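You operate a simulated robot arm through the tools that you are given. There is no shell and no other tool. Be economical: measure what you need, move in short steps, check, and stop when the job is done.

You are at the controls of a simulated robot arm. One attempt, no reset.

## Task
Put things in order on the worktop end. At the end: the white tumbler (marked "Fenwright GARDENS") stands where the yellow refill bottle stood; the clear spice jar (marked "CINNAMON") stands where the orange latte cup stood; the yellow refill bottle stands where the red chilli mill stood; the orange latte cup stands where the white tumbler stood; the red chilli mill stands on top of the orange stew can (marked "PET STEW"); whatever was shut is shut again. Leave all else as you found it, and nothing knocked over.

It is judged by the outcome, as a careful person would: the job done as asked, and still so three seconds after it is handed in. It fails if anything else is knocked over, pushed out of place, dropped, spilled or broken.

## Robot
A 7-joint arm with a two-finger parallel gripper, fixed in place. Base frame: the origin is at the foot of the arm, x ahead of it, y to its left, z up; the work surface is at about z = 0. Lengths are in m, angles in rad, forces in N, time in s.
With the tool pointing down near the work surface it reaches from about 0.24 to 0.62 m from the base axis. Its first joint turns from -1.152 to 1.152 rad. Payload 2.6 kg.
The TCP is the grasp point between the finger pads, 0.03 m short of the fingertips. In the tool frame z runs along the fingers and y along their closing line. The gripper opens to 0.094 m. The fingers are 0.028 m wide and 0.01 m thick; the gripper's body (0.05 by 0.096 m) begins 0.055 m behind the TCP.
Orientation is that of the tool frame in the base frame, as a unit quaternion [x, y, z, w]. With the fingers straight down and closing along the base's y, the tool's x points along the base's -x, its y along +y and its z along -z.

## Interface
- The arm moves only by the tool send_rows. Its argument "rows" is one flat list of numbers, 6 for each row, row after row: the shift along the tool's x, y, z in units of 25 mm (1.0 is 25 mm), then the turn, a rotation vector about the tool's x, y, z in units of 6 degrees (1.0 is 6 degrees). In form: [dx, dy, dz, wx, wy, wz, dx, dy, dz, wx, wy, wz, ...]. A call has 1 to 10 rows; each row shifts and turns the commanded pose from where the row before left it, along the tool's axes as they then stand. "fingers" is the closure in counts, from 0 (fully open) to 255 (shut), set as the call begins (left out, the last holds). A call with a number of a shift or a turn outside -1 to 1 is refused whole. Rows are played at 5 a second. More than 0.05 m and 0.15 rad between two rows, or a gripper value outside its range, and nothing of the call is played. Where a pose cannot be reached the arm comes as near as it can. A force on the tool above 40 N (or 10 N above the force at the start of the call, whichever is more), or a blocked arm, ends the call early, and 0.2 s more pass. The fingers move at their own pace (about 0.072 m/s each) and stop on an object; they squeeze with about 22 N. The grip force told is the motor's: it shows also when the fingers shut on nothing. Time passes only in rows, and 0.2 s behind the last, so rows that do not move let the fingers close. It gives the time, the measured TCP pose, the force on the tool (base axes), the opening and the grip force at its end, in the units of the frame above (readings bear some noise).
- Cameras (640 x 400 px; columns grow to the right, rows downward): "scene" is fixed at [0.0083, 0.4152, 0.5714]; the picture's right is [-0.90, -0.44, 0.00], its down [-0.22, 0.45, -0.87] and it looks along [0.39, -0.78, -0.50] (base axes); focal length 321 px, centre (320, 200). "wrist" rides on the gripper at [0.076, 0.014, -0.103] in the tool frame; the picture's right is [-0.18, 0.98, 0.00], its down [-0.75, -0.14, -0.64] and it looks along [-0.63, -0.12, 0.77] (tool axes); focal length 243 px, centre (320, 200). There is no depth. A picture from a camera that has moved, and an enlarged one, comes with that camera's place and axes in the base frame and with its lens. The place of the scene camera against the robot may be out by one fixed shift of up to 0.012 m in any direction.
- get_image(camera): a new picture of that camera. The clock stands still meanwhile.
- zoom(camera, box): a new picture of the part [left, top, right, bottom] of that camera's present view, enlarged. The clock stands still meanwhile.
- finish_job(): hands the job in; it is judged then, once.

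Go step by step. Nothing tells you positions but the pictures and the camera data: compare them with the known pose of the tool, close in by small moves and look again before you grip or let go. The budget is 120 turns and 64 pictures, counting those below and the enlarged ones. Unless the task says otherwise, let go and move clear before handing in, and close with one line.

The tools are called after ">>>" by a JSON object that holds its "op" and its "data". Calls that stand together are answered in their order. send_rows: Moves the arm, as the interface text tells. Its arguments: {"type":"object","properties":{"rows":{"type":"array","items":{"type":"number"}},"fingers":{"type":"number"}},"required":["rows"]} The other tools are called the same way: get_image (camera) takes a picture; zoom (camera, box) takes an enlarged picture of a part of a camera's view; finish_job () hands the job in.

At the start:

```text
t: 0.0
tool_pos: [0.3413, -0.1614, 0.3019]
tcp_rot: [0.0, 1.0, -0.001, 0.0]
wrist_force: [0.4, -0.1, -0.1]
width: 0.094
grip_force: 0.1
```

scene: 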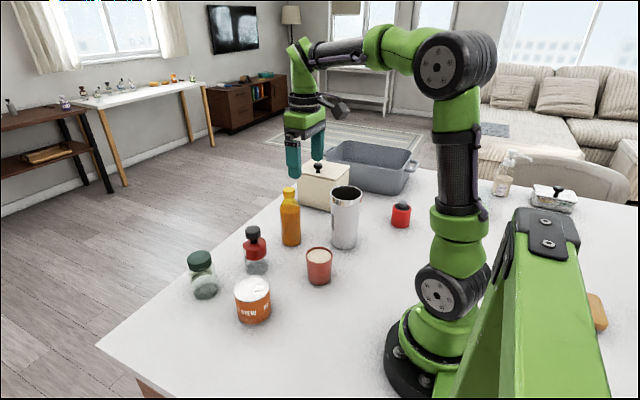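
wrist: 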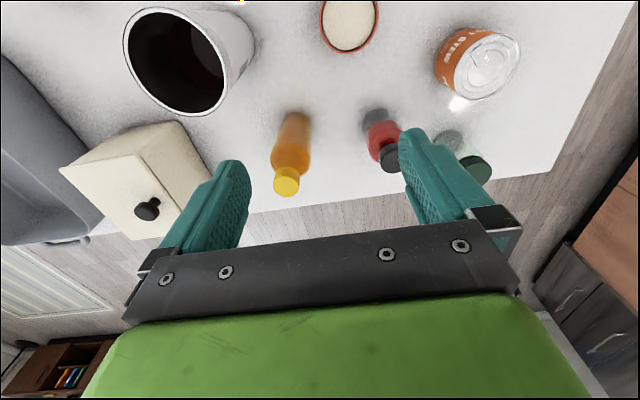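

I see the six items grouped on the worktop in front of the arm, with the crock and tub behind them. First I'll take enlarged views to measure positions.

>>> {"op": "zoom", "data": {"camera": "scene", "box": [170, 150, 430, 340]}}

>>> {"op": "zoom", "data": {"camera": "wrist", "box": [0, 0, 640, 250]}}

```text
2.11 times, centred on (300, 245) of scene
camera zoom: at [0.0083, 0.4152, 0.5714], right [-0.9, -0.44, 0.0], down [-0.22, 0.45, -0.87], along [0.39, -0.78, -0.5], focal length 676 px, centre (362, 105)
```

zoom: 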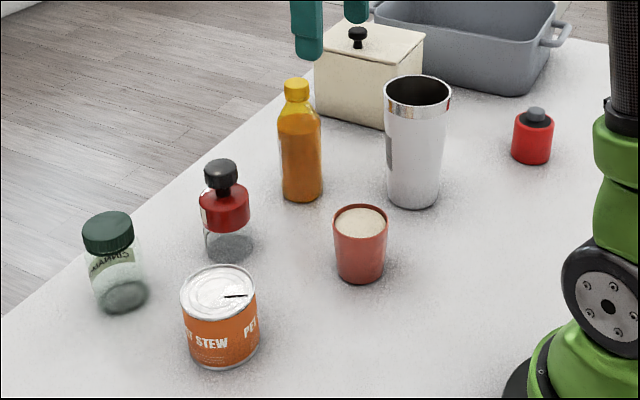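

```text
1.00 times, centred on (320, 125) of wrist
camera zoom: at [0.2645, -0.1451, 0.4046], right [0.18, 0.98, 0.0], down [0.75, -0.14, 0.64], along [0.63, -0.12, -0.77], focal length 243 px, centre (320, 275)
```

zoom: 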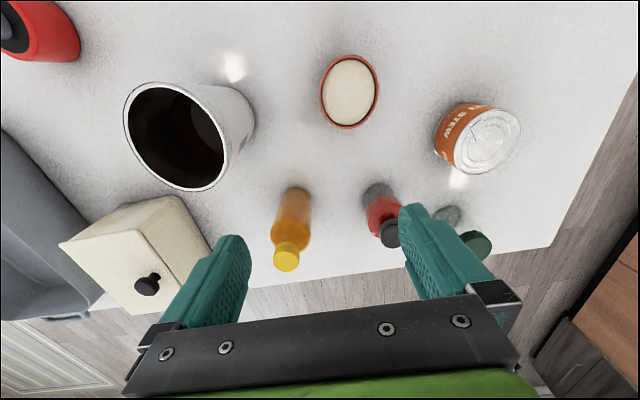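

The items are placed as I estimated; the order will be mill, bottle, tumbler, cup, then jar, so each spot is empty before it is needed. I take the mill to be near (0.449, -0.079) and will hover above it to measure it with the wrist camera.

>>> {"op": "send_rows", "data": {"rows": [-0.862, 0.66, 0.6, 0, 0, 0, -0.862, 0.66, 0.6, 0, 0, 0, -0.862, 0.66, 0.6, 0, 0, 0, -0.862, 0.66, 0.6, 0, 0, 0, -0.862, 0.66, 0.6, 0, 0, 0], "fingers": 0}}

>>> {"op": "get_image", "data": {"camera": "wrist"}}

```text
t: 1.2
tool_pos: [0.45, -0.0788, 0.2274]
tcp_rot: [0.0, 1.0, 0.0, 0.0]
wrist_force: [-1.3, 0.4, -0.3]
width: 0.094
grip_force: 0.0
```

```text
59 pictures are left
camera wrist: at [0.3726, -0.0624, 0.3294], right [0.18, 0.98, 0.0], down [0.75, -0.14, 0.64], along [0.63, -0.12, -0.77], focal length 243 px, centre (320, 200)
```

wrist: 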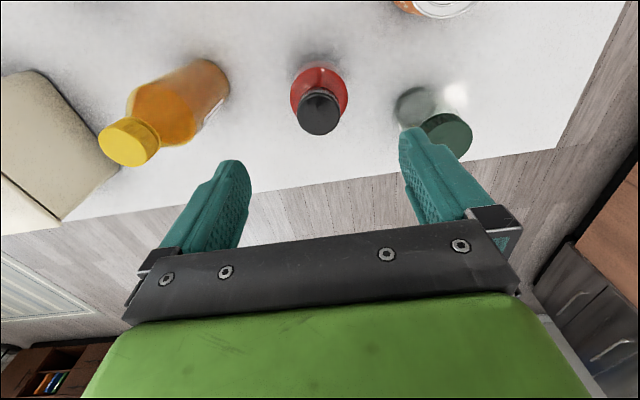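

The mill's knob is directly below the TCP, at about (0.447, -0.078). I'll descend with open fingers to the red band, stopping short to check.

>>> {"op": "send_rows", "data": {"rows": [0.1, 0.03, 0.9, 0, 0, 0, 0, 0, 0.9, 0, 0, 0, 0, 0, 0.9, 0, 0, 0, 0, 0, 0.9, 0, 0, 0, 0, 0, 0.9, 0, 0, 0]}}

>>> {"op": "get_image", "data": {"camera": "wrist"}}

>>> {"op": "zoom", "data": {"camera": "scene", "box": [170, 150, 370, 300]}}

```text
t: 2.4
tool_pos: [0.4485, -0.0782, 0.1142]
tcp_rot: [0.0, 1.0, -0.002, 0.0]
wrist_force: [-0.5, 0.4, -0.1]
width: 0.0941
grip_force: 0.1
```

```text
58 pictures are left
camera wrist: at [0.3709, -0.0629, 0.2166], right [0.18, 0.98, 0.0], down [0.75, -0.14, 0.64], along [0.63, -0.12, -0.77], focal length 243 px, centre (320, 200)
```

wrist: 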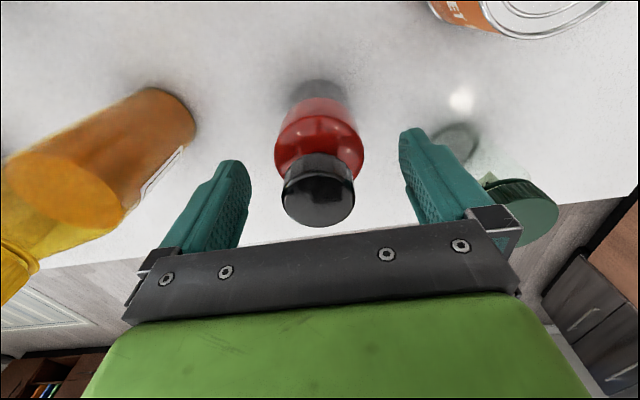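

```text
2.67 times, centred on (270, 225) of scene
camera zoom: at [0.0083, 0.4152, 0.5714], right [-0.9, -0.44, 0.0], down [-0.22, 0.45, -0.87], along [0.39, -0.78, -0.5], focal length 857 px, centre (453, 133)
```

zoom: 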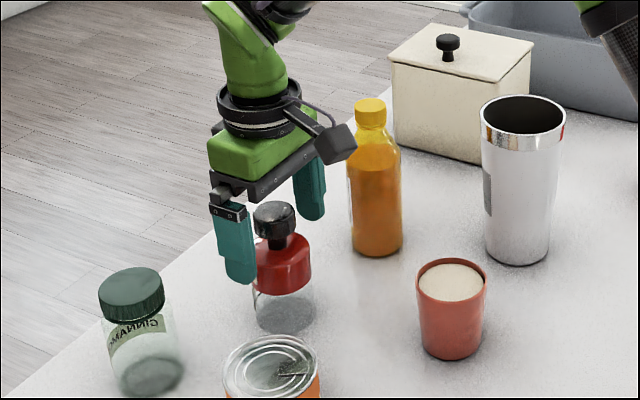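

The mill sits centred between the fingers, its top at about z 0.128. I'll go down to TCP z 0.08 and close on the red band.

>>> {"op": "send_rows", "data": {"rows": [0.1, 0, 0.7, 0, 0, 0, 0, 0, 0.66, 0, 0, 0]}}

>>> {"op": "send_rows", "data": {"rows": [0, 0, 0, 0, 0, 0, 0, 0, 0, 0, 0, 0, 0, 0, 0, 0, 0, 0, 0, 0, 0, 0, 0, 0], "fingers": 255}}

>>> {"op": "get_image", "data": {"camera": "wrist"}}

```text
t: 3.0
tool_pos: [0.4442, -0.0778, 0.0806]
tcp_rot: [0.0, 1.0, -0.001, 0.0]
wrist_force: [-0.3, 0.0, -1.4]
width: 0.094
grip_force: 0.0
```

```text
t: 4.0
tool_pos: [0.445, -0.0788, 0.0812]
tcp_rot: [0.0, 1.0, -0.001, 0.001]
wrist_force: [0.2, 0.6, -0.5]
width: 0.0601
grip_force: 21.8
```

```text
56 pictures are left
camera wrist: at [0.3677, -0.0624, 0.1836], right [0.18, 0.98, 0.0], down [0.75, -0.14, 0.64], along [0.63, -0.12, -0.77], focal length 243 px, centre (320, 200)
```

wrist: 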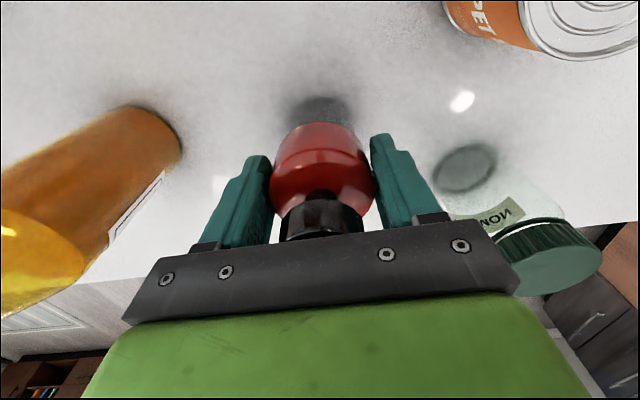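

The mill is gripped firmly (0.060 m across). I'll lift straight up and then measure the can's top.

>>> {"op": "send_rows", "data": {"rows": [0, 0, -0.5, 0, 0, 0, 0, 0, -0.9, 0, 0, 0, 0, 0, -0.9, 0, 0, 0, 0, 0, -0.9, 0, 0, 0, 0, 0, -0.9, 0, 0, 0, 0.8, 0, -0.9, 0, 0, 0, 0.8, 0, 0, 0, 0, 0, 0.8, 0, 0, 0, 0, 0, 0.8, 0, 0, 0, 0, 0]}}

>>> {"op": "get_image", "data": {"camera": "wrist"}}

>>> {"op": "zoom", "data": {"camera": "scene", "box": [170, 150, 370, 340]}}

```text
t: 6.0
tool_pos: [0.3632, -0.0785, 0.2068]
tcp_rot: [0.0, 1.0, 0.0, 0.0]
wrist_force: [0.2, -0.3, -2.0]
width: 0.06
grip_force: 21.5
```

```text
55 pictures are left
camera wrist: at [0.2864, -0.0621, 0.3095], right [0.19, 0.98, 0.0], down [0.75, -0.14, 0.64], along [0.63, -0.12, -0.77], focal length 243 px, centre (320, 200)
```

wrist: 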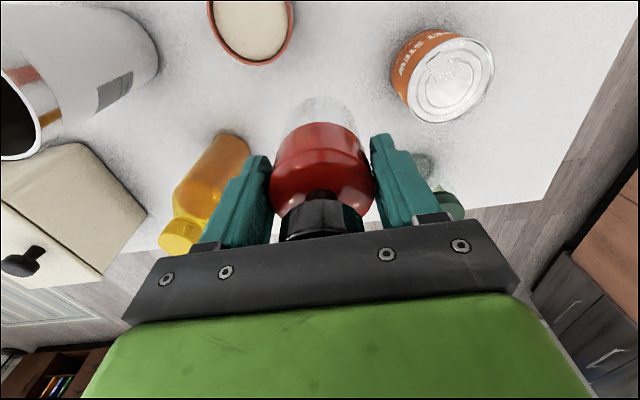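

```text
2.11 times, centred on (270, 245) of scene
camera zoom: at [0.0084, 0.4152, 0.5714], right [-0.9, -0.44, 0.0], down [-0.22, 0.45, -0.87], along [0.39, -0.78, -0.5], focal length 676 px, centre (425, 105)
```

zoom: 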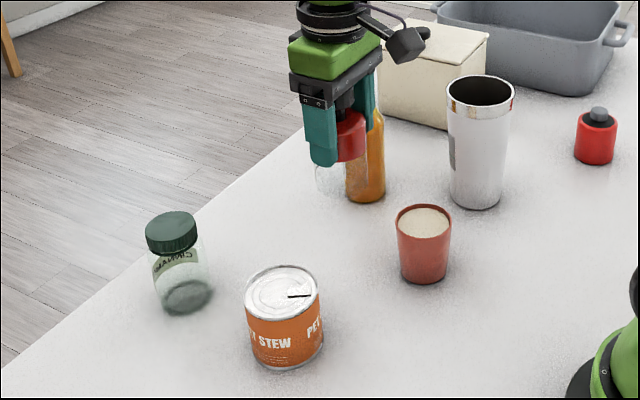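

The mill is clear; the can's top centre works out to about (0.365, 0.043) with a height of about 0.07. I'll carry the mill over it and lower to about 1 cm above it.

>>> {"op": "send_rows", "data": {"rows": [-0.08, 0.81, 0, 0, 0, 0, 0, 0.81, 0, 0, 0, 0, 0, 0.81, 0, 0, 0, 0, 0, 0.81, 0, 0, 0, 0, 0, 0.81, 0, 0, 0, 0, 0, 0.81, 0, 0, 0, 0, 0, 0, 0.8, 0, 0, 0, 0, 0, 0.6, 0, 0, 0]}}

>>> {"op": "get_image", "data": {"camera": "wrist"}}

>>> {"op": "zoom", "data": {"camera": "scene", "box": [180, 190, 340, 340]}}

```text
t: 7.8
tool_pos: [0.3656, 0.0412, 0.1701]
tcp_rot: [0.0, 1.0, -0.002, 0.0]
wrist_force: [-0.4, 0.4, -1.8]
width: 0.0601
grip_force: 22.0
```

```text
53 pictures are left
camera wrist: at [0.2892, 0.0576, 0.2724], right [0.18, 0.98, 0.0], down [0.75, -0.14, 0.64], along [0.63, -0.12, -0.77], focal length 243 px, centre (320, 200)
```

wrist: 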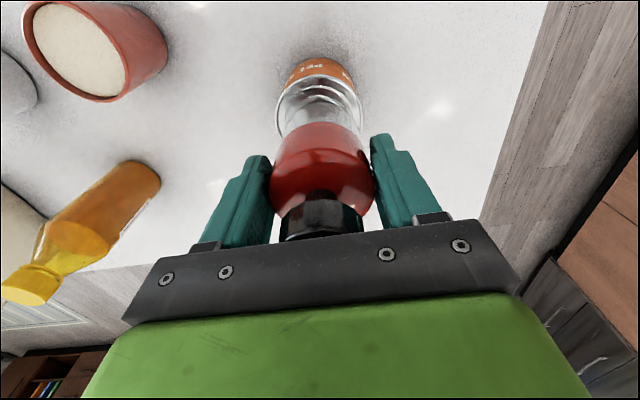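

```text
2.67 times, centred on (260, 265) of scene
camera zoom: at [0.0083, 0.4152, 0.5714], right [-0.9, -0.44, 0.0], down [-0.22, 0.45, -0.87], along [0.39, -0.78, -0.5], focal length 857 px, centre (480, 27)
```

zoom: 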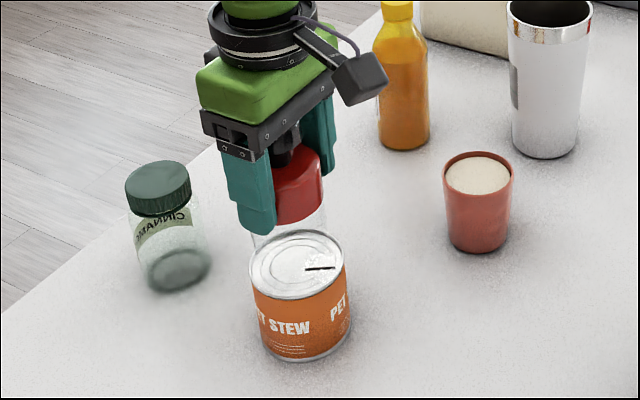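

The mill is hanging about 2 cm above the can; I'll enlarge the wrist view to check centring fore-and-aft.

>>> {"op": "zoom", "data": {"camera": "wrist", "box": [240, 30, 400, 130]}}

>>> {"op": "zoom", "data": {"camera": "scene", "box": [220, 230, 300, 280]}}

```text
4.00 times, centred on (320, 80) of wrist
camera zoom: at [0.2892, 0.0576, 0.2724], right [0.18, 0.98, 0.0], down [0.75, -0.14, 0.64], along [0.63, -0.12, -0.77], focal length 970 px, centre (320, 680)
```

zoom: 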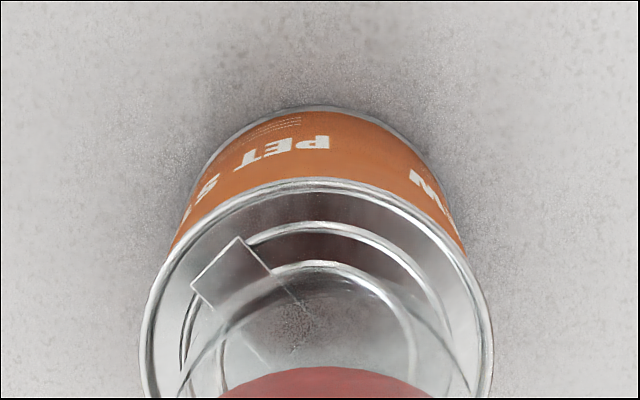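

```text
8.00 times, centred on (260, 255) of scene
camera zoom: at [0.0083, 0.4152, 0.5714], right [-0.9, -0.44, 0.0], down [-0.22, 0.45, -0.87], along [0.39, -0.78, -0.5], focal length 2571 px, centre (800, -240)
```

zoom: 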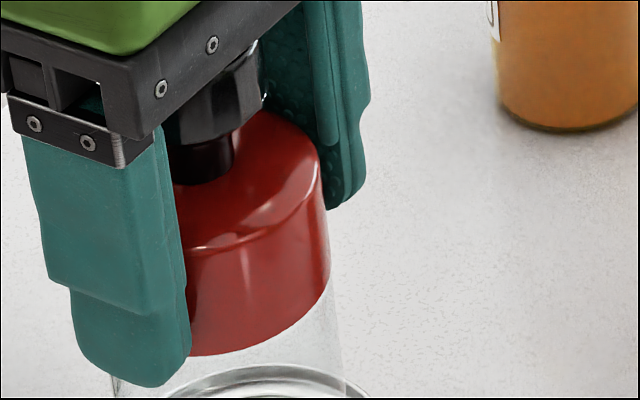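

The mill is about 4 mm too far forward and 1.5 mm too far left relative to the can. I'll correct that and lower most of the gap.

>>> {"op": "send_rows", "data": {"rows": [0.16, -0.06, 0, 0, 0, 0, 0, 0, 0.28, 0, 0, 0, 0, 0, 0.2, 0, 0, 0]}}

>>> {"op": "zoom", "data": {"camera": "scene", "box": [220, 235, 300, 335]}}

>>> {"op": "zoom", "data": {"camera": "wrist", "box": [240, 30, 400, 130]}}

```text
t: 8.6
tool_pos: [0.3618, 0.0411, 0.157]
tcp_rot: [0.0, 1.0, 0.0, 0.0]
wrist_force: [-0.1, 0.1, -1.6]
width: 0.0601
grip_force: 21.8
```

```text
4.00 times, centred on (260, 285) of scene
camera zoom: at [0.0083, 0.4152, 0.5714], right [-0.9, -0.44, 0.0], down [-0.22, 0.45, -0.87], along [0.39, -0.78, -0.5], focal length 1285 px, centre (560, -140)
```

zoom: 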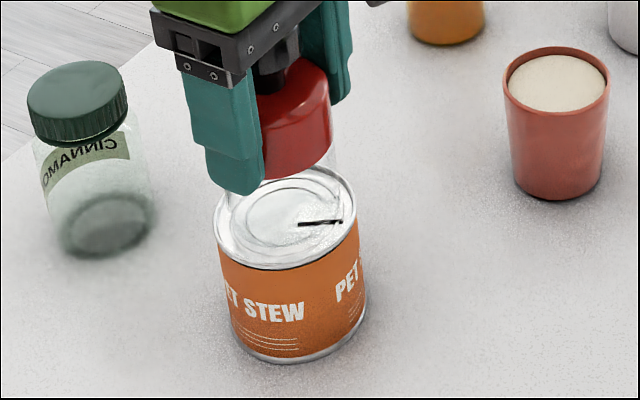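

```text
4.00 times, centred on (320, 80) of wrist
camera zoom: at [0.2856, 0.0577, 0.26], right [0.18, 0.98, 0.0], down [0.75, -0.14, 0.64], along [0.63, -0.12, -0.77], focal length 970 px, centre (320, 680)
```

zoom: 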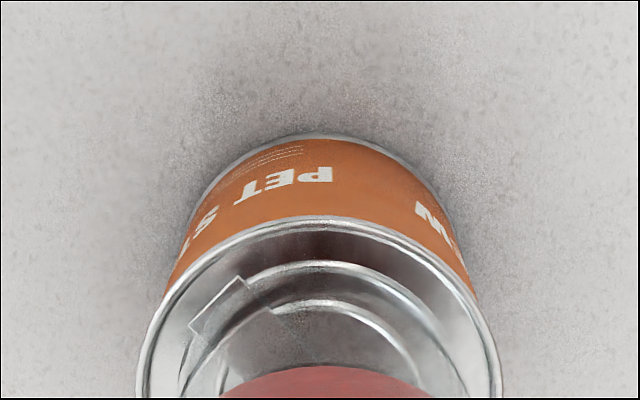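

Now the mill is centred on the can in both views. I'll lower it in very small steps, watching the force.

>>> {"op": "send_rows", "data": {"rows": [0, 0, 0.1, 0, 0, 0, 0, 0, 0.1, 0, 0, 0]}}

>>> {"op": "send_rows", "data": {"rows": [0, 0, 0.06, 0, 0, 0]}}

```text
t: 9.2
tool_pos: [0.3632, 0.0416, 0.1539]
tcp_rot: [0.0, 1.0, -0.001, 0.003]
wrist_force: [2.1, -0.3, 14.1]
width: 0.0608
grip_force: 22.1
```

```text
t: 9.6
tool_pos: [0.3637, 0.0413, 0.1508]
tcp_rot: [0.0, 1.0, -0.002, 0.002]
wrist_force: [4.1, -1.2, 16.5]
width: 0.0592
grip_force: 21.8
```

Contact is made (about 15 N up). I'll relax slightly and look before releasing.

>>> {"op": "send_rows", "data": {"rows": [0, 0, -0.06, 0, 0, 0]}}

>>> {"op": "zoom", "data": {"camera": "scene", "box": [220, 235, 300, 335]}}

```text
t: 10.0
tool_pos: [0.3611, 0.042, 0.1523]
tcp_rot: [0.0, 1.0, -0.001, -0.002]
wrist_force: [2.2, 1.4, 5.9]
width: 0.0592
grip_force: 22.0
```

```text
4.00 times, centred on (260, 285) of scene
camera zoom: at [0.0083, 0.4152, 0.5714], right [-0.9, -0.44, 0.0], down [-0.22, 0.45, -0.87], along [0.39, -0.78, -0.5], focal length 1285 px, centre (560, -140)
```

zoom: 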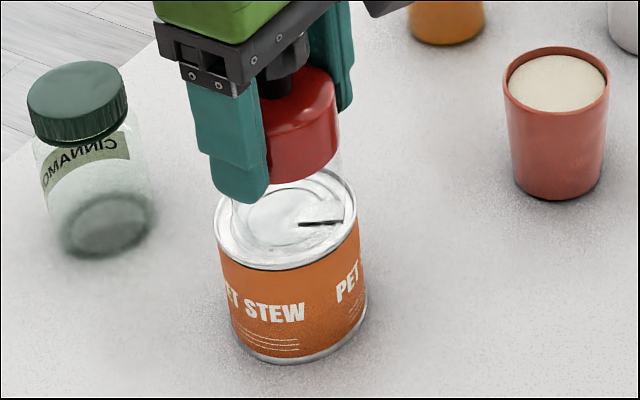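

The mill rests upright on the can, well centred. I'll open the fingers and rise straight up.

>>> {"op": "send_rows", "data": {"rows": [0, 0, 0, 0, 0, 0, 0, 0, 0, 0, 0, 0, 0, 0, 0, 0, 0, 0, 0, 0, -0.6, 0, 0, 0, 0, 0, -0.8, 0, 0, 0, 0, 0, -0.8, 0, 0, 0, 0, 0, -0.8, 0, 0, 0], "fingers": 0}}

>>> {"op": "zoom", "data": {"camera": "scene", "box": [170, 150, 370, 340]}}

```text
t: 11.6
tool_pos: [0.3631, 0.0431, 0.225]
tcp_rot: [-0.001, 1.0, 0.0, 0.0]
wrist_force: [0.4, 0.0, 0.0]
width: 0.0939
grip_force: 0.0
```

```text
2.11 times, centred on (270, 245) of scene
camera zoom: at [0.0083, 0.4152, 0.5714], right [-0.9, -0.44, 0.0], down [-0.22, 0.45, -0.87], along [0.39, -0.78, -0.5], focal length 676 px, centre (425, 105)
```

zoom: 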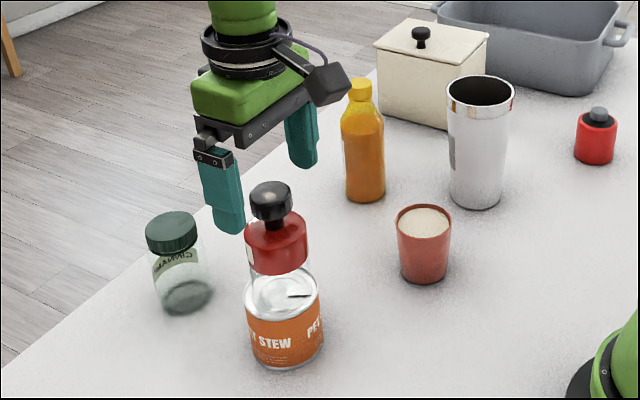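

The mill stands on the can. Next, the yellow bottle: rise above the mill, then move over the bottle, which I take to be near (0.430, -0.220).

>>> {"op": "send_rows", "data": {"rows": [0, 0, -0.9, 0, 0, 0, 0, 0, -0.9, 0, 0, 0, -0.27, -1, 0, 0, 0, 0, -0.27, -1, 0, 0, 0, 0, -0.27, -1, 0, 0, 0, 0, -0.27, -1, 0, 0, 0, 0, -0.27, -1, 0, 0, 0, 0, -0.27, -1, 0, 0, 0, 0, -0.27, -1, 0, 0, 0, 0, -0.27, -1, 0, 0, 0, 0]}}

>>> {"op": "send_rows", "data": {"rows": [-0.27, -1, 0, 0, 0, 0, -0.27, -1, 0, 0, 0, 0, 0, -0.5, 0, 0, 0, 0]}}

>>> {"op": "get_image", "data": {"camera": "wrist"}}

```text
t: 13.8
tool_pos: [0.4176, -0.1593, 0.2727]
tcp_rot: [0.001, 1.0, -0.001, 0.0]
wrist_force: [1.3, 0.4, 0.1]
width: 0.0942
grip_force: 0.1
```

```text
t: 14.6
tool_pos: [0.4297, -0.222, 0.2733]
tcp_rot: [0.0, 1.0, -0.001, 0.0]
wrist_force: [-0.1, 1.4, 0.2]
width: 0.0939
grip_force: 0.1
```

```text
45 pictures are left
camera wrist: at [0.353, -0.2058, 0.3759], right [0.18, 0.98, 0.0], down [0.75, -0.14, 0.64], along [0.63, -0.12, -0.77], focal length 243 px, centre (320, 200)
```

wrist: 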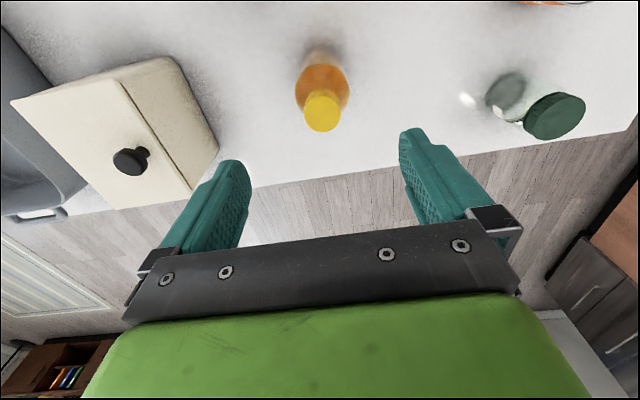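

The bottle's cap is right under the gripper, with the bottle's axis at about (0.426, -0.219). I'll descend around it and stop just above the grip height to look.

>>> {"op": "send_rows", "data": {"rows": [0.12, 0.11, 0.88, 0, 0, 0, 0, 0, 0.88, 0, 0, 0, 0, 0, 0.88, 0, 0, 0, 0, 0, 0.88, 0, 0, 0, 0, 0, 0.88, 0, 0, 0, 0, 0, 0.88, 0, 0, 0]}}

>>> {"op": "get_image", "data": {"camera": "wrist"}}

>>> {"op": "zoom", "data": {"camera": "scene", "box": [240, 150, 340, 250]}}

```text
t: 16.0
tool_pos: [0.4285, -0.2185, 0.1404]
tcp_rot: [0.0, 1.0, -0.001, 0.0]
wrist_force: [0.4, 0.3, 0.4]
width: 0.094
grip_force: 0.1
```

```text
44 pictures are left
camera wrist: at [0.3512, -0.2026, 0.2435], right [0.18, 0.98, 0.0], down [0.75, -0.14, 0.64], along [0.63, -0.12, -0.77], focal length 243 px, centre (320, 200)
```

wrist: 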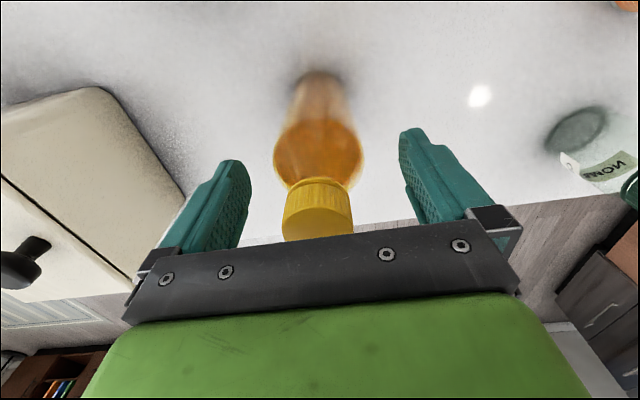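

```text
4.00 times, centred on (290, 200) of scene
camera zoom: at [0.0083, 0.4152, 0.5714], right [-0.9, -0.44, 0.0], down [-0.22, 0.45, -0.87], along [0.39, -0.78, -0.5], focal length 1285 px, centre (440, 200)
```

zoom: 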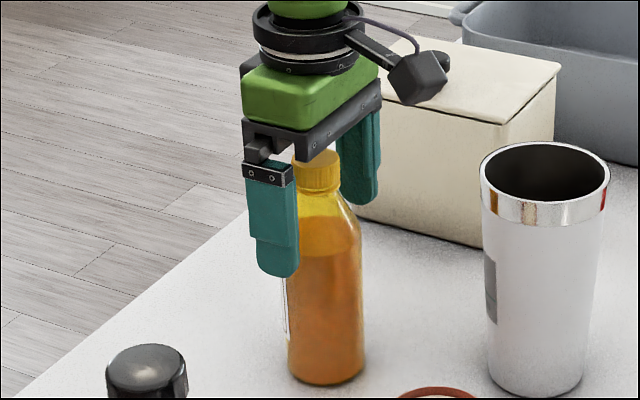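

The cap is under the palm with some clearance left; the fingertips are just at the shoulder. I'll go lower by small steps, watching for contact.

>>> {"op": "send_rows", "data": {"rows": [0.08, 0, 0.3, 0, 0, 0, 0, 0, 0.2, 0, 0, 0, 0, 0, 0.12, 0, 0, 0]}}

>>> {"op": "zoom", "data": {"camera": "scene", "box": [240, 150, 340, 250]}}

```text
t: 16.8
tool_pos: [0.4259, -0.2177, 0.1258]
tcp_rot: [0.0, 1.0, 0.0, 0.001]
wrist_force: [-0.1, 1.1, -1.1]
width: 0.0939
grip_force: 0.1
```

```text
4.00 times, centred on (290, 200) of scene
camera zoom: at [0.0083, 0.4152, 0.5714], right [-0.9, -0.44, 0.0], down [-0.22, 0.45, -0.87], along [0.39, -0.78, -0.5], focal length 1285 px, centre (440, 200)
```

zoom: 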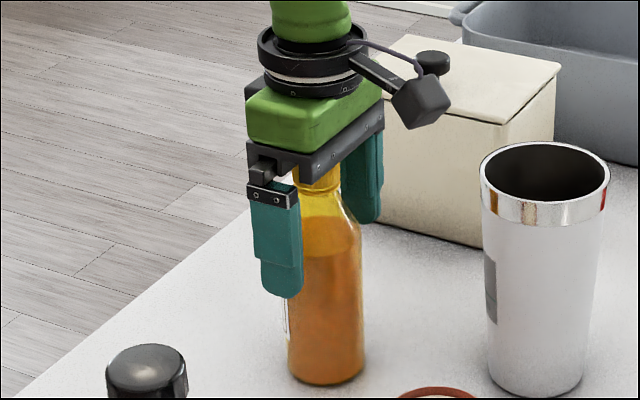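

No contact yet; a few millimetres more, then close.

>>> {"op": "send_rows", "data": {"rows": [0, 0, 0.1, 0, 0, 0, 0, 0, 0.08, 0, 0, 0]}}

>>> {"op": "send_rows", "data": {"rows": [0, 0, 0, 0, 0, 0, 0, 0, 0, 0, 0, 0, 0, 0, 0, 0, 0, 0, 0, 0, 0, 0, 0, 0], "fingers": 255}}

>>> {"op": "zoom", "data": {"camera": "scene", "box": [240, 150, 340, 250]}}

>>> {"op": "get_image", "data": {"camera": "wrist"}}

```text
t: 17.4
tool_pos: [0.4255, -0.2187, 0.1208]
tcp_rot: [-0.001, 1.0, -0.001, 0.0]
wrist_force: [0.5, 0.5, -0.1]
width: 0.0941
grip_force: 0.1
```

```text
t: 18.4
tool_pos: [0.4248, -0.2185, 0.1202]
tcp_rot: [0.0, 1.0, 0.0, 0.0]
wrist_force: [0.4, -0.9, 1.8]
width: 0.0564
grip_force: 22.2
```

```text
4.00 times, centred on (290, 200) of scene
camera zoom: at [0.0083, 0.4152, 0.5714], right [-0.9, -0.44, 0.0], down [-0.22, 0.45, -0.87], along [0.39, -0.78, -0.5], focal length 1285 px, centre (440, 200)
```

zoom: 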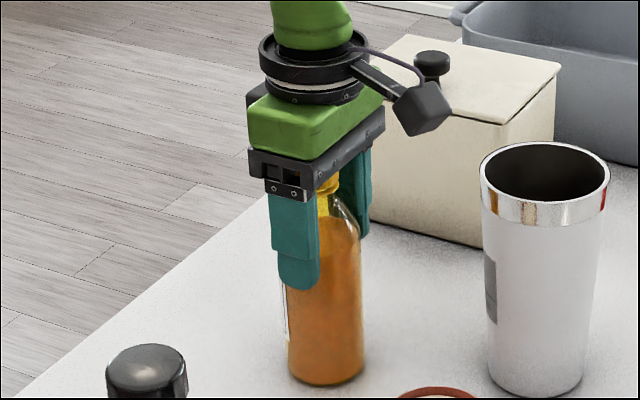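

```text
40 pictures are left
camera wrist: at [0.3484, -0.2027, 0.2237], right [0.18, 0.98, 0.0], down [0.75, -0.14, 0.64], along [0.63, -0.12, -0.77], focal length 243 px, centre (320, 200)
```

wrist: 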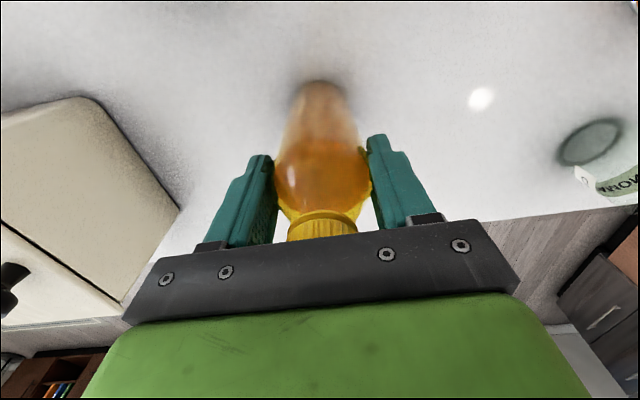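

The grip is on the full-width body (0.056 m). I'll lift it 4 cm and carry it to the mill's former spot at (0.445, -0.078).

>>> {"op": "send_rows", "data": {"rows": [0, 0, -0.3, 0, 0, 0, 0, 0, -0.6, 0, 0, 0, 0, 0, -0.7, 0, 0, 0, -0.13, 0.94, 0, 0, 0, 0, -0.13, 0.94, 0, 0, 0, 0, -0.13, 0.94, 0, 0, 0, 0, -0.13, 0.94, 0, 0, 0, 0, -0.13, 0.94, 0, 0, 0, 0, -0.13, 0.93, 0, 0, 0, 0]}}

>>> {"op": "zoom", "data": {"camera": "scene", "box": [170, 150, 370, 340]}}

```text
t: 20.4
tool_pos: [0.4446, -0.0775, 0.1619]
tcp_rot: [0.0, 1.0, -0.001, 0.0]
wrist_force: [-0.6, -0.6, -1.9]
width: 0.0565
grip_force: 22.1
```

```text
2.11 times, centred on (270, 245) of scene
camera zoom: at [0.0084, 0.4152, 0.5714], right [-0.9, -0.44, 0.0], down [-0.22, 0.45, -0.87], along [0.39, -0.78, -0.5], focal length 676 px, centre (425, 105)
```

zoom: 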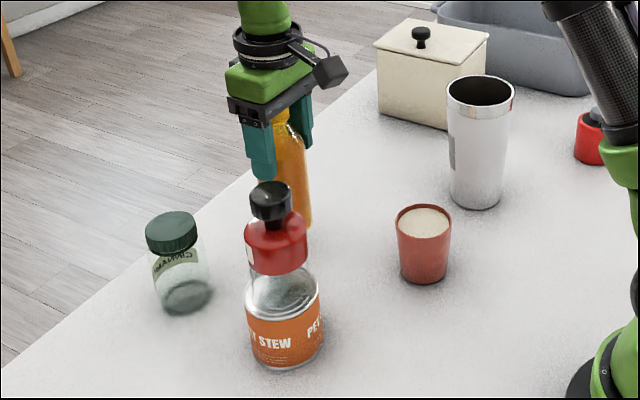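

The bottle hangs upright over its new spot. I'll lower it gently to the table.

>>> {"op": "send_rows", "data": {"rows": [0, 0, 0.7, 0, 0, 0, 0, 0, 0.6, 0, 0, 0, 0, 0, 0.2, 0, 0, 0, 0, 0, 0.1, 0, 0, 0]}}

>>> {"op": "send_rows", "data": {"rows": [0, 0, 0.06, 0, 0, 0]}}

```text
t: 21.4
tool_pos: [0.4443, -0.0772, 0.1209]
tcp_rot: [0.0, 1.0, -0.001, 0.0]
wrist_force: [-1.1, -0.2, -2.2]
width: 0.0565
grip_force: 21.7
```

```text
t: 21.8
tool_pos: [0.4445, -0.0777, 0.1199]
tcp_rot: [0.0, 1.0, 0.0, 0.0]
wrist_force: [-4.5, -0.7, 7.7]
width: 0.0565
grip_force: 21.9
```

Contact with the table is felt (about 10 N). I'll release, rise straight up clear of the bottle, and check.

>>> {"op": "send_rows", "data": {"rows": [0, 0, 0, 0, 0, 0, 0, 0, 0, 0, 0, 0, 0, 0, 0, 0, 0, 0, 0, 0, -0.6, 0, 0, 0, 0, 0, -0.9, 0, 0, 0, 0, 0, -0.9, 0, 0, 0, 0, 0, -0.9, 0, 0, 0, 0, 0, -0.9, 0, 0, 0], "fingers": 0}}

>>> {"op": "send_rows", "data": {"rows": [0.65, -0.9, -0.9, 0, 0, 0, 0.65, -0.9, -0.9, 0, 0, 0, 0.65, -0.9, 0, 0, 0, 0, 0.65, -0.9, 0, 0, 0, 0, 0.65, -0.9, 0, 0, 0, 0, 0.65, -0.9, 0, 0, 0, 0, 0.65, -0.9, 0, 0, 0, 0, 0.65, -0.9, 0, 0, 0, 0, 0.65, -0.7, 0, 0, 0, 0, 0.5, 0, 0, 0, 0, 0]}}

>>> {"op": "get_image", "data": {"camera": "wrist"}}

>>> {"op": "zoom", "data": {"camera": "scene", "box": [170, 150, 430, 340]}}

```text
t: 23.6
tool_pos: [0.4446, -0.0764, 0.225]
tcp_rot: [0.0, 1.0, -0.001, 0.001]
wrist_force: [0.4, -0.8, 0.7]
width: 0.094
grip_force: 0.0
```

```text
t: 25.8
tool_pos: [0.2847, -0.2756, 0.2715]
tcp_rot: [0.0, 1.0, -0.002, 0.0]
wrist_force: [0.0, 0.0, -0.3]
width: 0.094
grip_force: 0.0
```

```text
38 pictures are left
camera wrist: at [0.2079, -0.259, 0.3739], right [0.18, 0.98, 0.0], down [0.75, -0.14, 0.64], along [0.63, -0.12, -0.77], focal length 243 px, centre (320, 200)
```

wrist: 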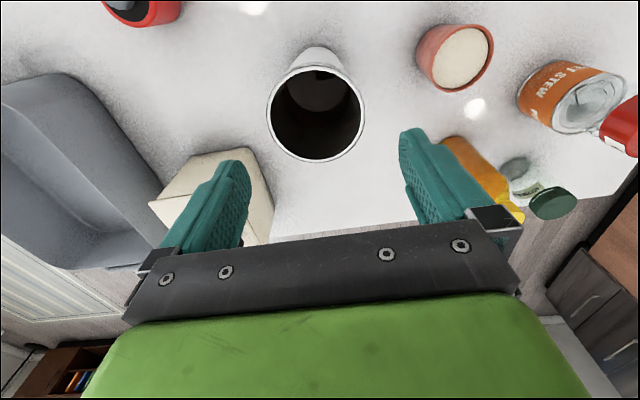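

```text
2.11 times, centred on (300, 245) of scene
camera zoom: at [0.0084, 0.4152, 0.5714], right [-0.9, -0.44, 0.0], down [-0.22, 0.45, -0.87], along [0.39, -0.78, -0.5], focal length 676 px, centre (362, 105)
```

zoom: 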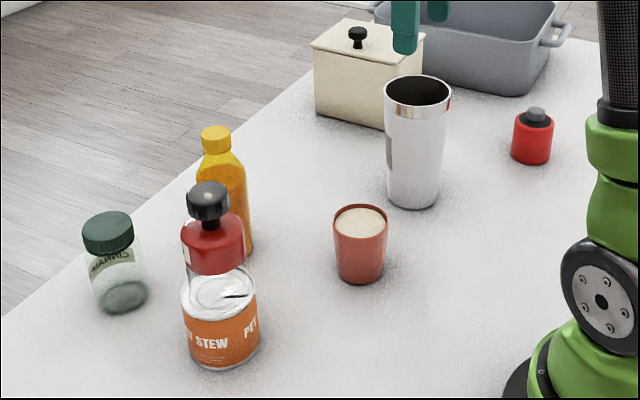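

Everything placed so far stands well. The tumbler's rim is nearly as wide as the gripper's opening (about 0.087 against 0.094), so I'll nudge over by 3 mm and descend to just above the rim to check the alignment.

>>> {"op": "send_rows", "data": {"rows": [0, -0.11, 0.9, 0, 0, 0, 0, 0, 0.9, 0, 0, 0, 0, 0, 0.92, 0, 0, 0]}}

>>> {"op": "get_image", "data": {"camera": "wrist"}}

>>> {"op": "zoom", "data": {"camera": "scene", "box": [290, 130, 390, 230]}}

```text
t: 26.6
tool_pos: [0.2867, -0.2784, 0.2022]
tcp_rot: [0.0, 1.0, -0.001, 0.0]
wrist_force: [-0.5, 1.1, 0.7]
width: 0.0942
grip_force: 0.1
```

```text
36 pictures are left
camera wrist: at [0.2086, -0.2628, 0.3046], right [0.18, 0.98, 0.0], down [0.75, -0.14, 0.64], along [0.63, -0.12, -0.77], focal length 243 px, centre (320, 200)
```

wrist: 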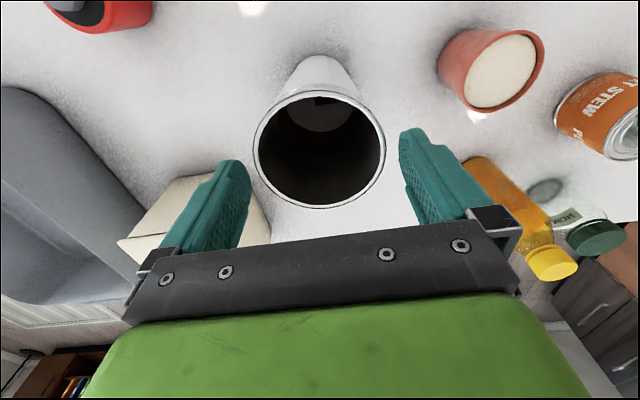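

```text
4.00 times, centred on (340, 180) of scene
camera zoom: at [0.0083, 0.4152, 0.5714], right [-0.9, -0.44, 0.0], down [-0.22, 0.45, -0.87], along [0.39, -0.78, -0.5], focal length 1285 px, centre (240, 280)
```

zoom: 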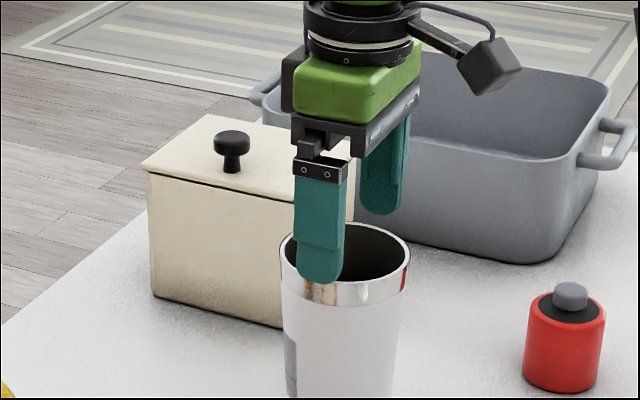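

The rim's centre works out to about (0.290, -0.280), leaving about 3 mm on each side. I'll shift by those few millimetres and descend to just above the rim, then check with an enlarged view.

>>> {"op": "send_rows", "data": {"rows": [-0.15, -0.06, 0.2, 0, 0, 0, 0, 0, 0.16, 0, 0, 0]}}

>>> {"op": "zoom", "data": {"camera": "wrist", "box": [160, 50, 480, 250]}}

```text
t: 27.2
tool_pos: [0.2894, -0.2802, 0.1919]
tcp_rot: [0.0, 1.0, -0.001, 0.0]
wrist_force: [0.4, 0.2, 0.2]
width: 0.0937
grip_force: 0.0
```

```text
2.00 times, centred on (320, 150) of wrist
camera zoom: at [0.2128, -0.2639, 0.2947], right [0.18, 0.98, 0.0], down [0.75, -0.14, 0.64], along [0.63, -0.12, -0.77], focal length 485 px, centre (320, 300)
```

zoom: 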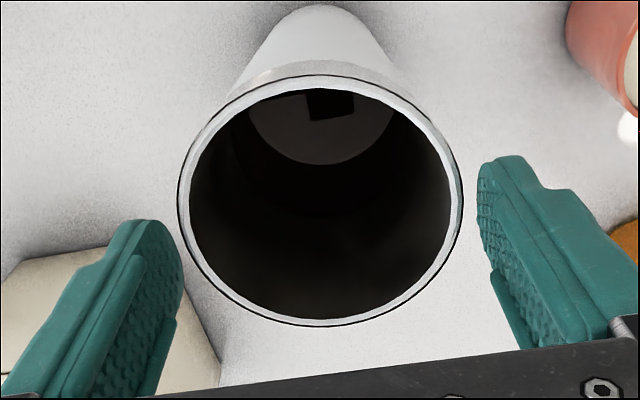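

Alignment is within half a millimetre sideways. I'll correct x by 2.5 mm and slide the fingers down past the rim slowly.

>>> {"op": "send_rows", "data": {"rows": [-0.1, -0.02, 0.2, 0, 0, 0, 0, 0, 0.3, 0, 0, 0, 0, 0, 0.3, 0, 0, 0]}}

>>> {"op": "zoom", "data": {"camera": "scene", "box": [290, 130, 390, 230]}}

```text
t: 28.0
tool_pos: [0.2917, -0.2779, 0.1715]
tcp_rot: [0.0, 1.0, 0.0, 0.0]
wrist_force: [-0.9, 0.6, 0.2]
width: 0.0942
grip_force: 0.0
```

```text
4.00 times, centred on (340, 180) of scene
camera zoom: at [0.0083, 0.4152, 0.5714], right [-0.9, -0.44, 0.0], down [-0.22, 0.45, -0.87], along [0.39, -0.78, -0.5], focal length 1285 px, centre (240, 280)
```

zoom: 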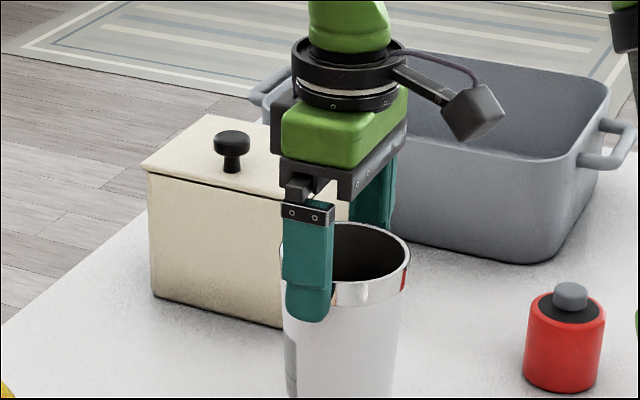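

The fingers straddle the rim with no contact force. I'll continue down to grip height and close.

>>> {"op": "send_rows", "data": {"rows": [0, 0, 0.6, 0, 0, 0, 0, 0, 0.6, 0, 0, 0, 0, 0, 0.6, 0, 0, 0, 0, 0, 0.5, 0, 0, 0]}}

>>> {"op": "send_rows", "data": {"rows": [0, 0, 0, 0, 0, 0, 0, 0, 0, 0, 0, 0, 0, 0, 0, 0, 0, 0], "fingers": 255}}

>>> {"op": "get_image", "data": {"camera": "wrist"}}

```text
t: 29.0
tool_pos: [0.2919, -0.2789, 0.1149]
tcp_rot: [0.0, 1.0, -0.001, 0.001]
wrist_force: [0.0, -0.1, 1.0]
width: 0.094
grip_force: 0.0
```

```text
t: 29.8
tool_pos: [0.2912, -0.2796, 0.1148]
tcp_rot: [0.0, 1.0, -0.001, 0.0]
wrist_force: [-0.5, 0.4, -0.6]
width: 0.0863
grip_force: 22.4
```

```text
32 pictures are left
camera wrist: at [0.2143, -0.2639, 0.2179], right [0.18, 0.98, 0.0], down [0.75, -0.14, 0.64], along [0.63, -0.12, -0.77], focal length 243 px, centre (320, 200)
```

wrist: 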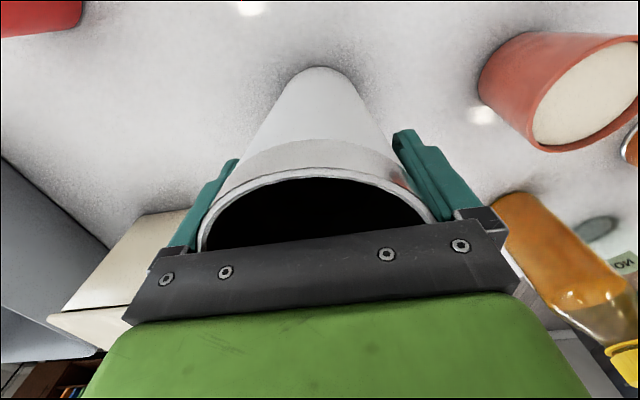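

The tumbler is gripped (0.086 m). I'll lift it 3 cm and carry it level to the bottle's former spot at (0.425, -0.2185).

>>> {"op": "send_rows", "data": {"rows": [0, 0, -0.4, 0, 0, 0, 0, 0, -0.8, 0, 0, 0, -0.67, 0.305, 0, 0, 0, 0, -0.67, 0.305, 0, 0, 0, 0, -0.67, 0.305, 0, 0, 0, 0, -0.67, 0.305, 0, 0, 0, 0, -0.67, 0.305, 0, 0, 0, 0, -0.67, 0.305, 0, 0, 0, 0, -0.67, 0.305, 0, 0, 0, 0, -0.67, 0.305, 0, 0, 0, 0]}}

>>> {"op": "get_image", "data": {"camera": "scene"}}

```text
t: 32.0
tool_pos: [0.4276, -0.2175, 0.1468]
tcp_rot: [-0.001, 1.0, -0.001, 0.0]
wrist_force: [-0.6, 1.0, -2.9]
width: 0.086
grip_force: 22.5
```

```text
31 pictures are left
```

scene: 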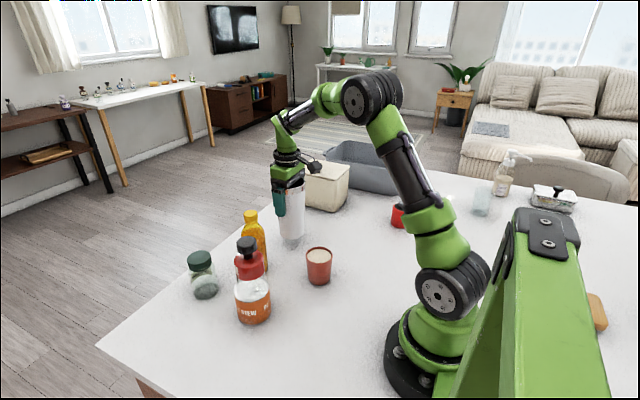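

The tumbler hangs upright at its target, clear of the crock and the bottle. I'll lower it gently.

>>> {"op": "send_rows", "data": {"rows": [0.05, -0.03, 0.6, 0, 0, 0, 0, 0, 0.4, 0, 0, 0, 0, 0, 0.2, 0, 0, 0, 0, 0, 0.06, 0, 0, 0]}}

>>> {"op": "send_rows", "data": {"rows": [0, 0, 0.04, 0, 0, 0]}}

```text
t: 33.0
tool_pos: [0.4252, -0.2189, 0.1145]
tcp_rot: [0.0, 1.0, 0.0, 0.001]
wrist_force: [-2.2, 0.5, 4.4]
width: 0.0863
grip_force: 21.5
```

```text
t: 33.4
tool_pos: [0.4255, -0.2196, 0.1159]
tcp_rot: [0.001, 1.0, -0.002, 0.0]
wrist_force: [-5.4, 2.1, 13.2]
width: 0.0864
grip_force: 22.3
```

It's on the table. I'll release and rise straight up slowly past the rim.

>>> {"op": "send_rows", "data": {"rows": [0, 0, -0.04, 0, 0, 0, 0, 0, 0, 0, 0, 0, 0, 0, 0, 0, 0, 0, 0, 0, -0.4, 0, 0, 0, 0, 0, -0.6, 0, 0, 0, 0, 0, -0.7, 0, 0, 0, 0, 0, -0.7, 0, 0, 0, 0, 0, -0.9, 0, 0, 0, 0, 0, -0.9, 0, 0, 0], "fingers": 0}}

>>> {"op": "get_image", "data": {"camera": "wrist"}}

```text
t: 35.4
tool_pos: [0.4249, -0.2184, 0.218]
tcp_rot: [0.001, 1.0, -0.001, 0.0]
wrist_force: [-0.3, 0.0, -0.7]
width: 0.0941
grip_force: 0.1
```

```text
30 pictures are left
camera wrist: at [0.3488, -0.2031, 0.3201], right [0.18, 0.98, 0.0], down [0.75, -0.14, 0.64], along [0.63, -0.12, -0.77], focal length 243 px, centre (320, 200)
```

wrist: 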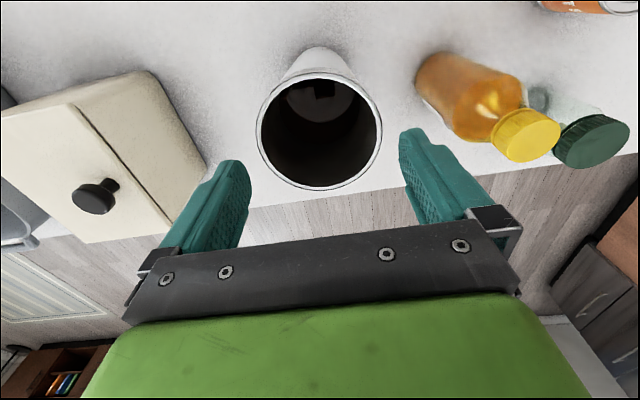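

The tumbler stands free at its new place. Next is the latte cup, near (0.286, -0.118); I'll move over it and measure.

>>> {"op": "send_rows", "data": {"rows": [0.8, 0.2, 0, 0, 0, 0, 0.8, 0.4, 0, 0, 0, 0, 0.8, 0.6, 0, 0, 0, 0, 0.8, 0.6, 0, 0, 0, 0, 0.8, 0.6, 0, 0, 0, 0, 0.8, 0.8, 0, 0, 0, 0, 0.75, 0.8, 0, 0, 0, 0, 0, 0, 0.9, 0, 0, 0, 0, 0, 0.9, 0, 0, 0]}}

>>> {"op": "get_image", "data": {"camera": "wrist"}}

```text
t: 37.4
tool_pos: [0.2866, -0.1207, 0.1738]
tcp_rot: [0.0, 1.0, -0.001, 0.0]
wrist_force: [-0.5, -0.2, 0.6]
width: 0.0941
grip_force: 0.0
```

```text
29 pictures are left
camera wrist: at [0.2103, -0.1044, 0.2765], right [0.18, 0.98, 0.0], down [0.75, -0.14, 0.64], along [0.63, -0.12, -0.77], focal length 243 px, centre (320, 200)
```

wrist: 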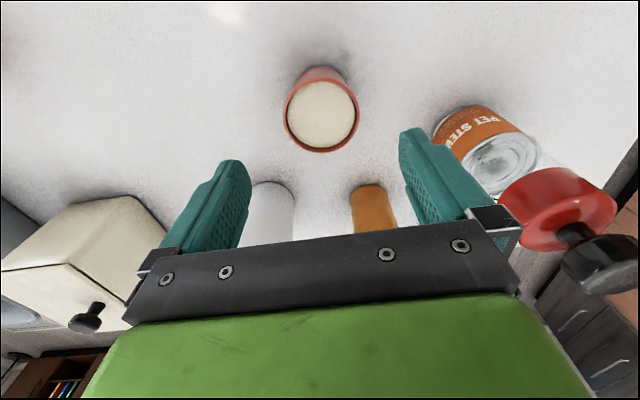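

The cup is centred under the gripper at (0.287, -0.120), rim 0.063 m wide. I'll descend to mid-height and close.

>>> {"op": "send_rows", "data": {"rows": [0, 0.03, 0.9, 0, 0, 0, 0, 0, 0.9, 0, 0, 0, 0, 0, 0.9, 0, 0, 0, 0, 0, 0.9, 0, 0, 0, 0, 0, 0.9, 0, 0, 0, 0, 0, 0.4, 0, 0, 0]}}

>>> {"op": "send_rows", "data": {"rows": [0, 0, 0, 0, 0, 0, 0, 0, 0, 0, 0, 0, 0, 0, 0, 0, 0, 0, 0, 0, 0, 0, 0, 0], "fingers": 255}}

>>> {"op": "get_image", "data": {"camera": "wrist"}}

>>> {"op": "zoom", "data": {"camera": "scene", "box": [220, 180, 380, 330]}}

```text
t: 38.8
tool_pos: [0.2866, -0.1188, 0.0526]
tcp_rot: [0.001, 1.0, 0.0, 0.0]
wrist_force: [-0.5, 0.2, -0.1]
width: 0.0938
grip_force: 0.1
```

```text
t: 39.8
tool_pos: [0.2867, -0.1188, 0.0508]
tcp_rot: [0.0, 1.0, 0.0, 0.001]
wrist_force: [0.1, -0.2, -0.6]
width: 0.0659
grip_force: 21.5
```

```text
28 pictures are left
camera wrist: at [0.2094, -0.1036, 0.1541], right [0.18, 0.98, 0.0], down [0.75, -0.14, 0.64], along [0.63, -0.12, -0.77], focal length 243 px, centre (320, 200)
```

wrist: 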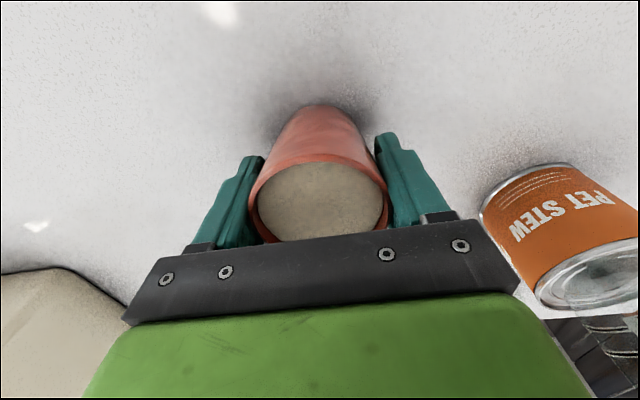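

```text
2.67 times, centred on (300, 255) of scene
camera zoom: at [0.0083, 0.4152, 0.5714], right [-0.9, -0.44, 0.0], down [-0.22, 0.45, -0.87], along [0.39, -0.78, -0.5], focal length 857 px, centre (373, 53)
```

zoom: 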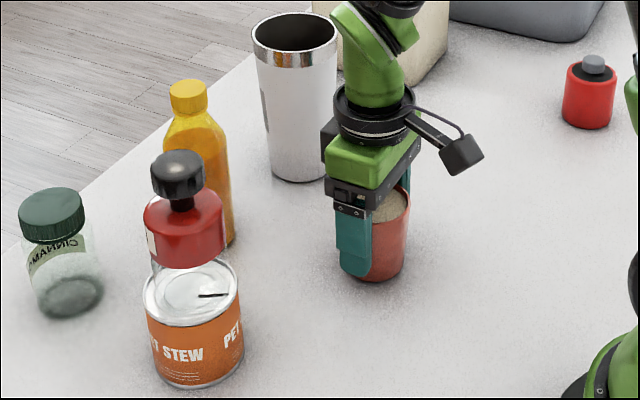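

The cup is gripped near its rim. I'll lift it 2 cm and carry it smoothly and level to the tumbler's former spot (0.2915, -0.2795).

>>> {"op": "send_rows", "data": {"rows": [0, 0, -0.3, 0, 0, 0, 0, 0, -0.5, 0, 0, 0, -0.02, -0.4, 0, 0, 0, 0, -0.03, -0.8, 0, 0, 0, 0, -0.03, -0.9, 0, 0, 0, 0, -0.03, -0.9, 0, 0, 0, 0, -0.03, -0.9, 0, 0, 0, 0, -0.03, -0.9, 0, 0, 0, 0, -0.03, -0.9, 0, 0, 0, 0, 0, -0.7, 0, 0, 0, 0]}}

>>> {"op": "zoom", "data": {"camera": "scene", "box": [220, 130, 420, 280]}}

```text
t: 42.0
tool_pos: [0.2938, -0.2798, 0.0697]
tcp_rot: [0.0, 1.0, -0.001, 0.0]
wrist_force: [0.0, 0.1, -2.9]
width: 0.0654
grip_force: 22.7
```

```text
2.67 times, centred on (320, 205) of scene
camera zoom: at [0.0083, 0.4152, 0.5714], right [-0.9, -0.44, 0.0], down [-0.22, 0.45, -0.87], along [0.39, -0.78, -0.5], focal length 857 px, centre (320, 187)
```

zoom: 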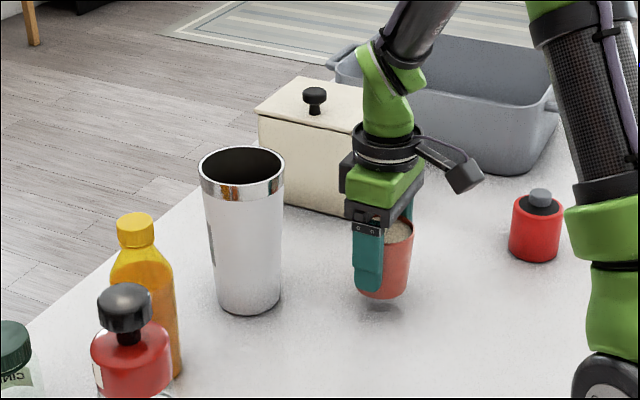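

The cup is level above its target. I'll lower it the 2 cm.

>>> {"op": "send_rows", "data": {"rows": [0.05, 0, 0.4, 0, 0, 0, 0, 0, 0.3, 0, 0, 0, 0, 0, 0.08, 0, 0, 0]}}

>>> {"op": "send_rows", "data": {"rows": [0, 0, 0.05, 0, 0, 0]}}

```text
t: 42.8
tool_pos: [0.2902, -0.2789, 0.0516]
tcp_rot: [0.001, 1.0, 0.0, 0.0]
wrist_force: [1.1, 0.4, -2.8]
width: 0.0655
grip_force: 21.9
```

```text
t: 43.2
tool_pos: [0.2911, -0.2781, 0.0518]
tcp_rot: [0.001, 1.0, -0.001, -0.001]
wrist_force: [-2.5, 2.3, 5.7]
width: 0.0656
grip_force: 22.4
```

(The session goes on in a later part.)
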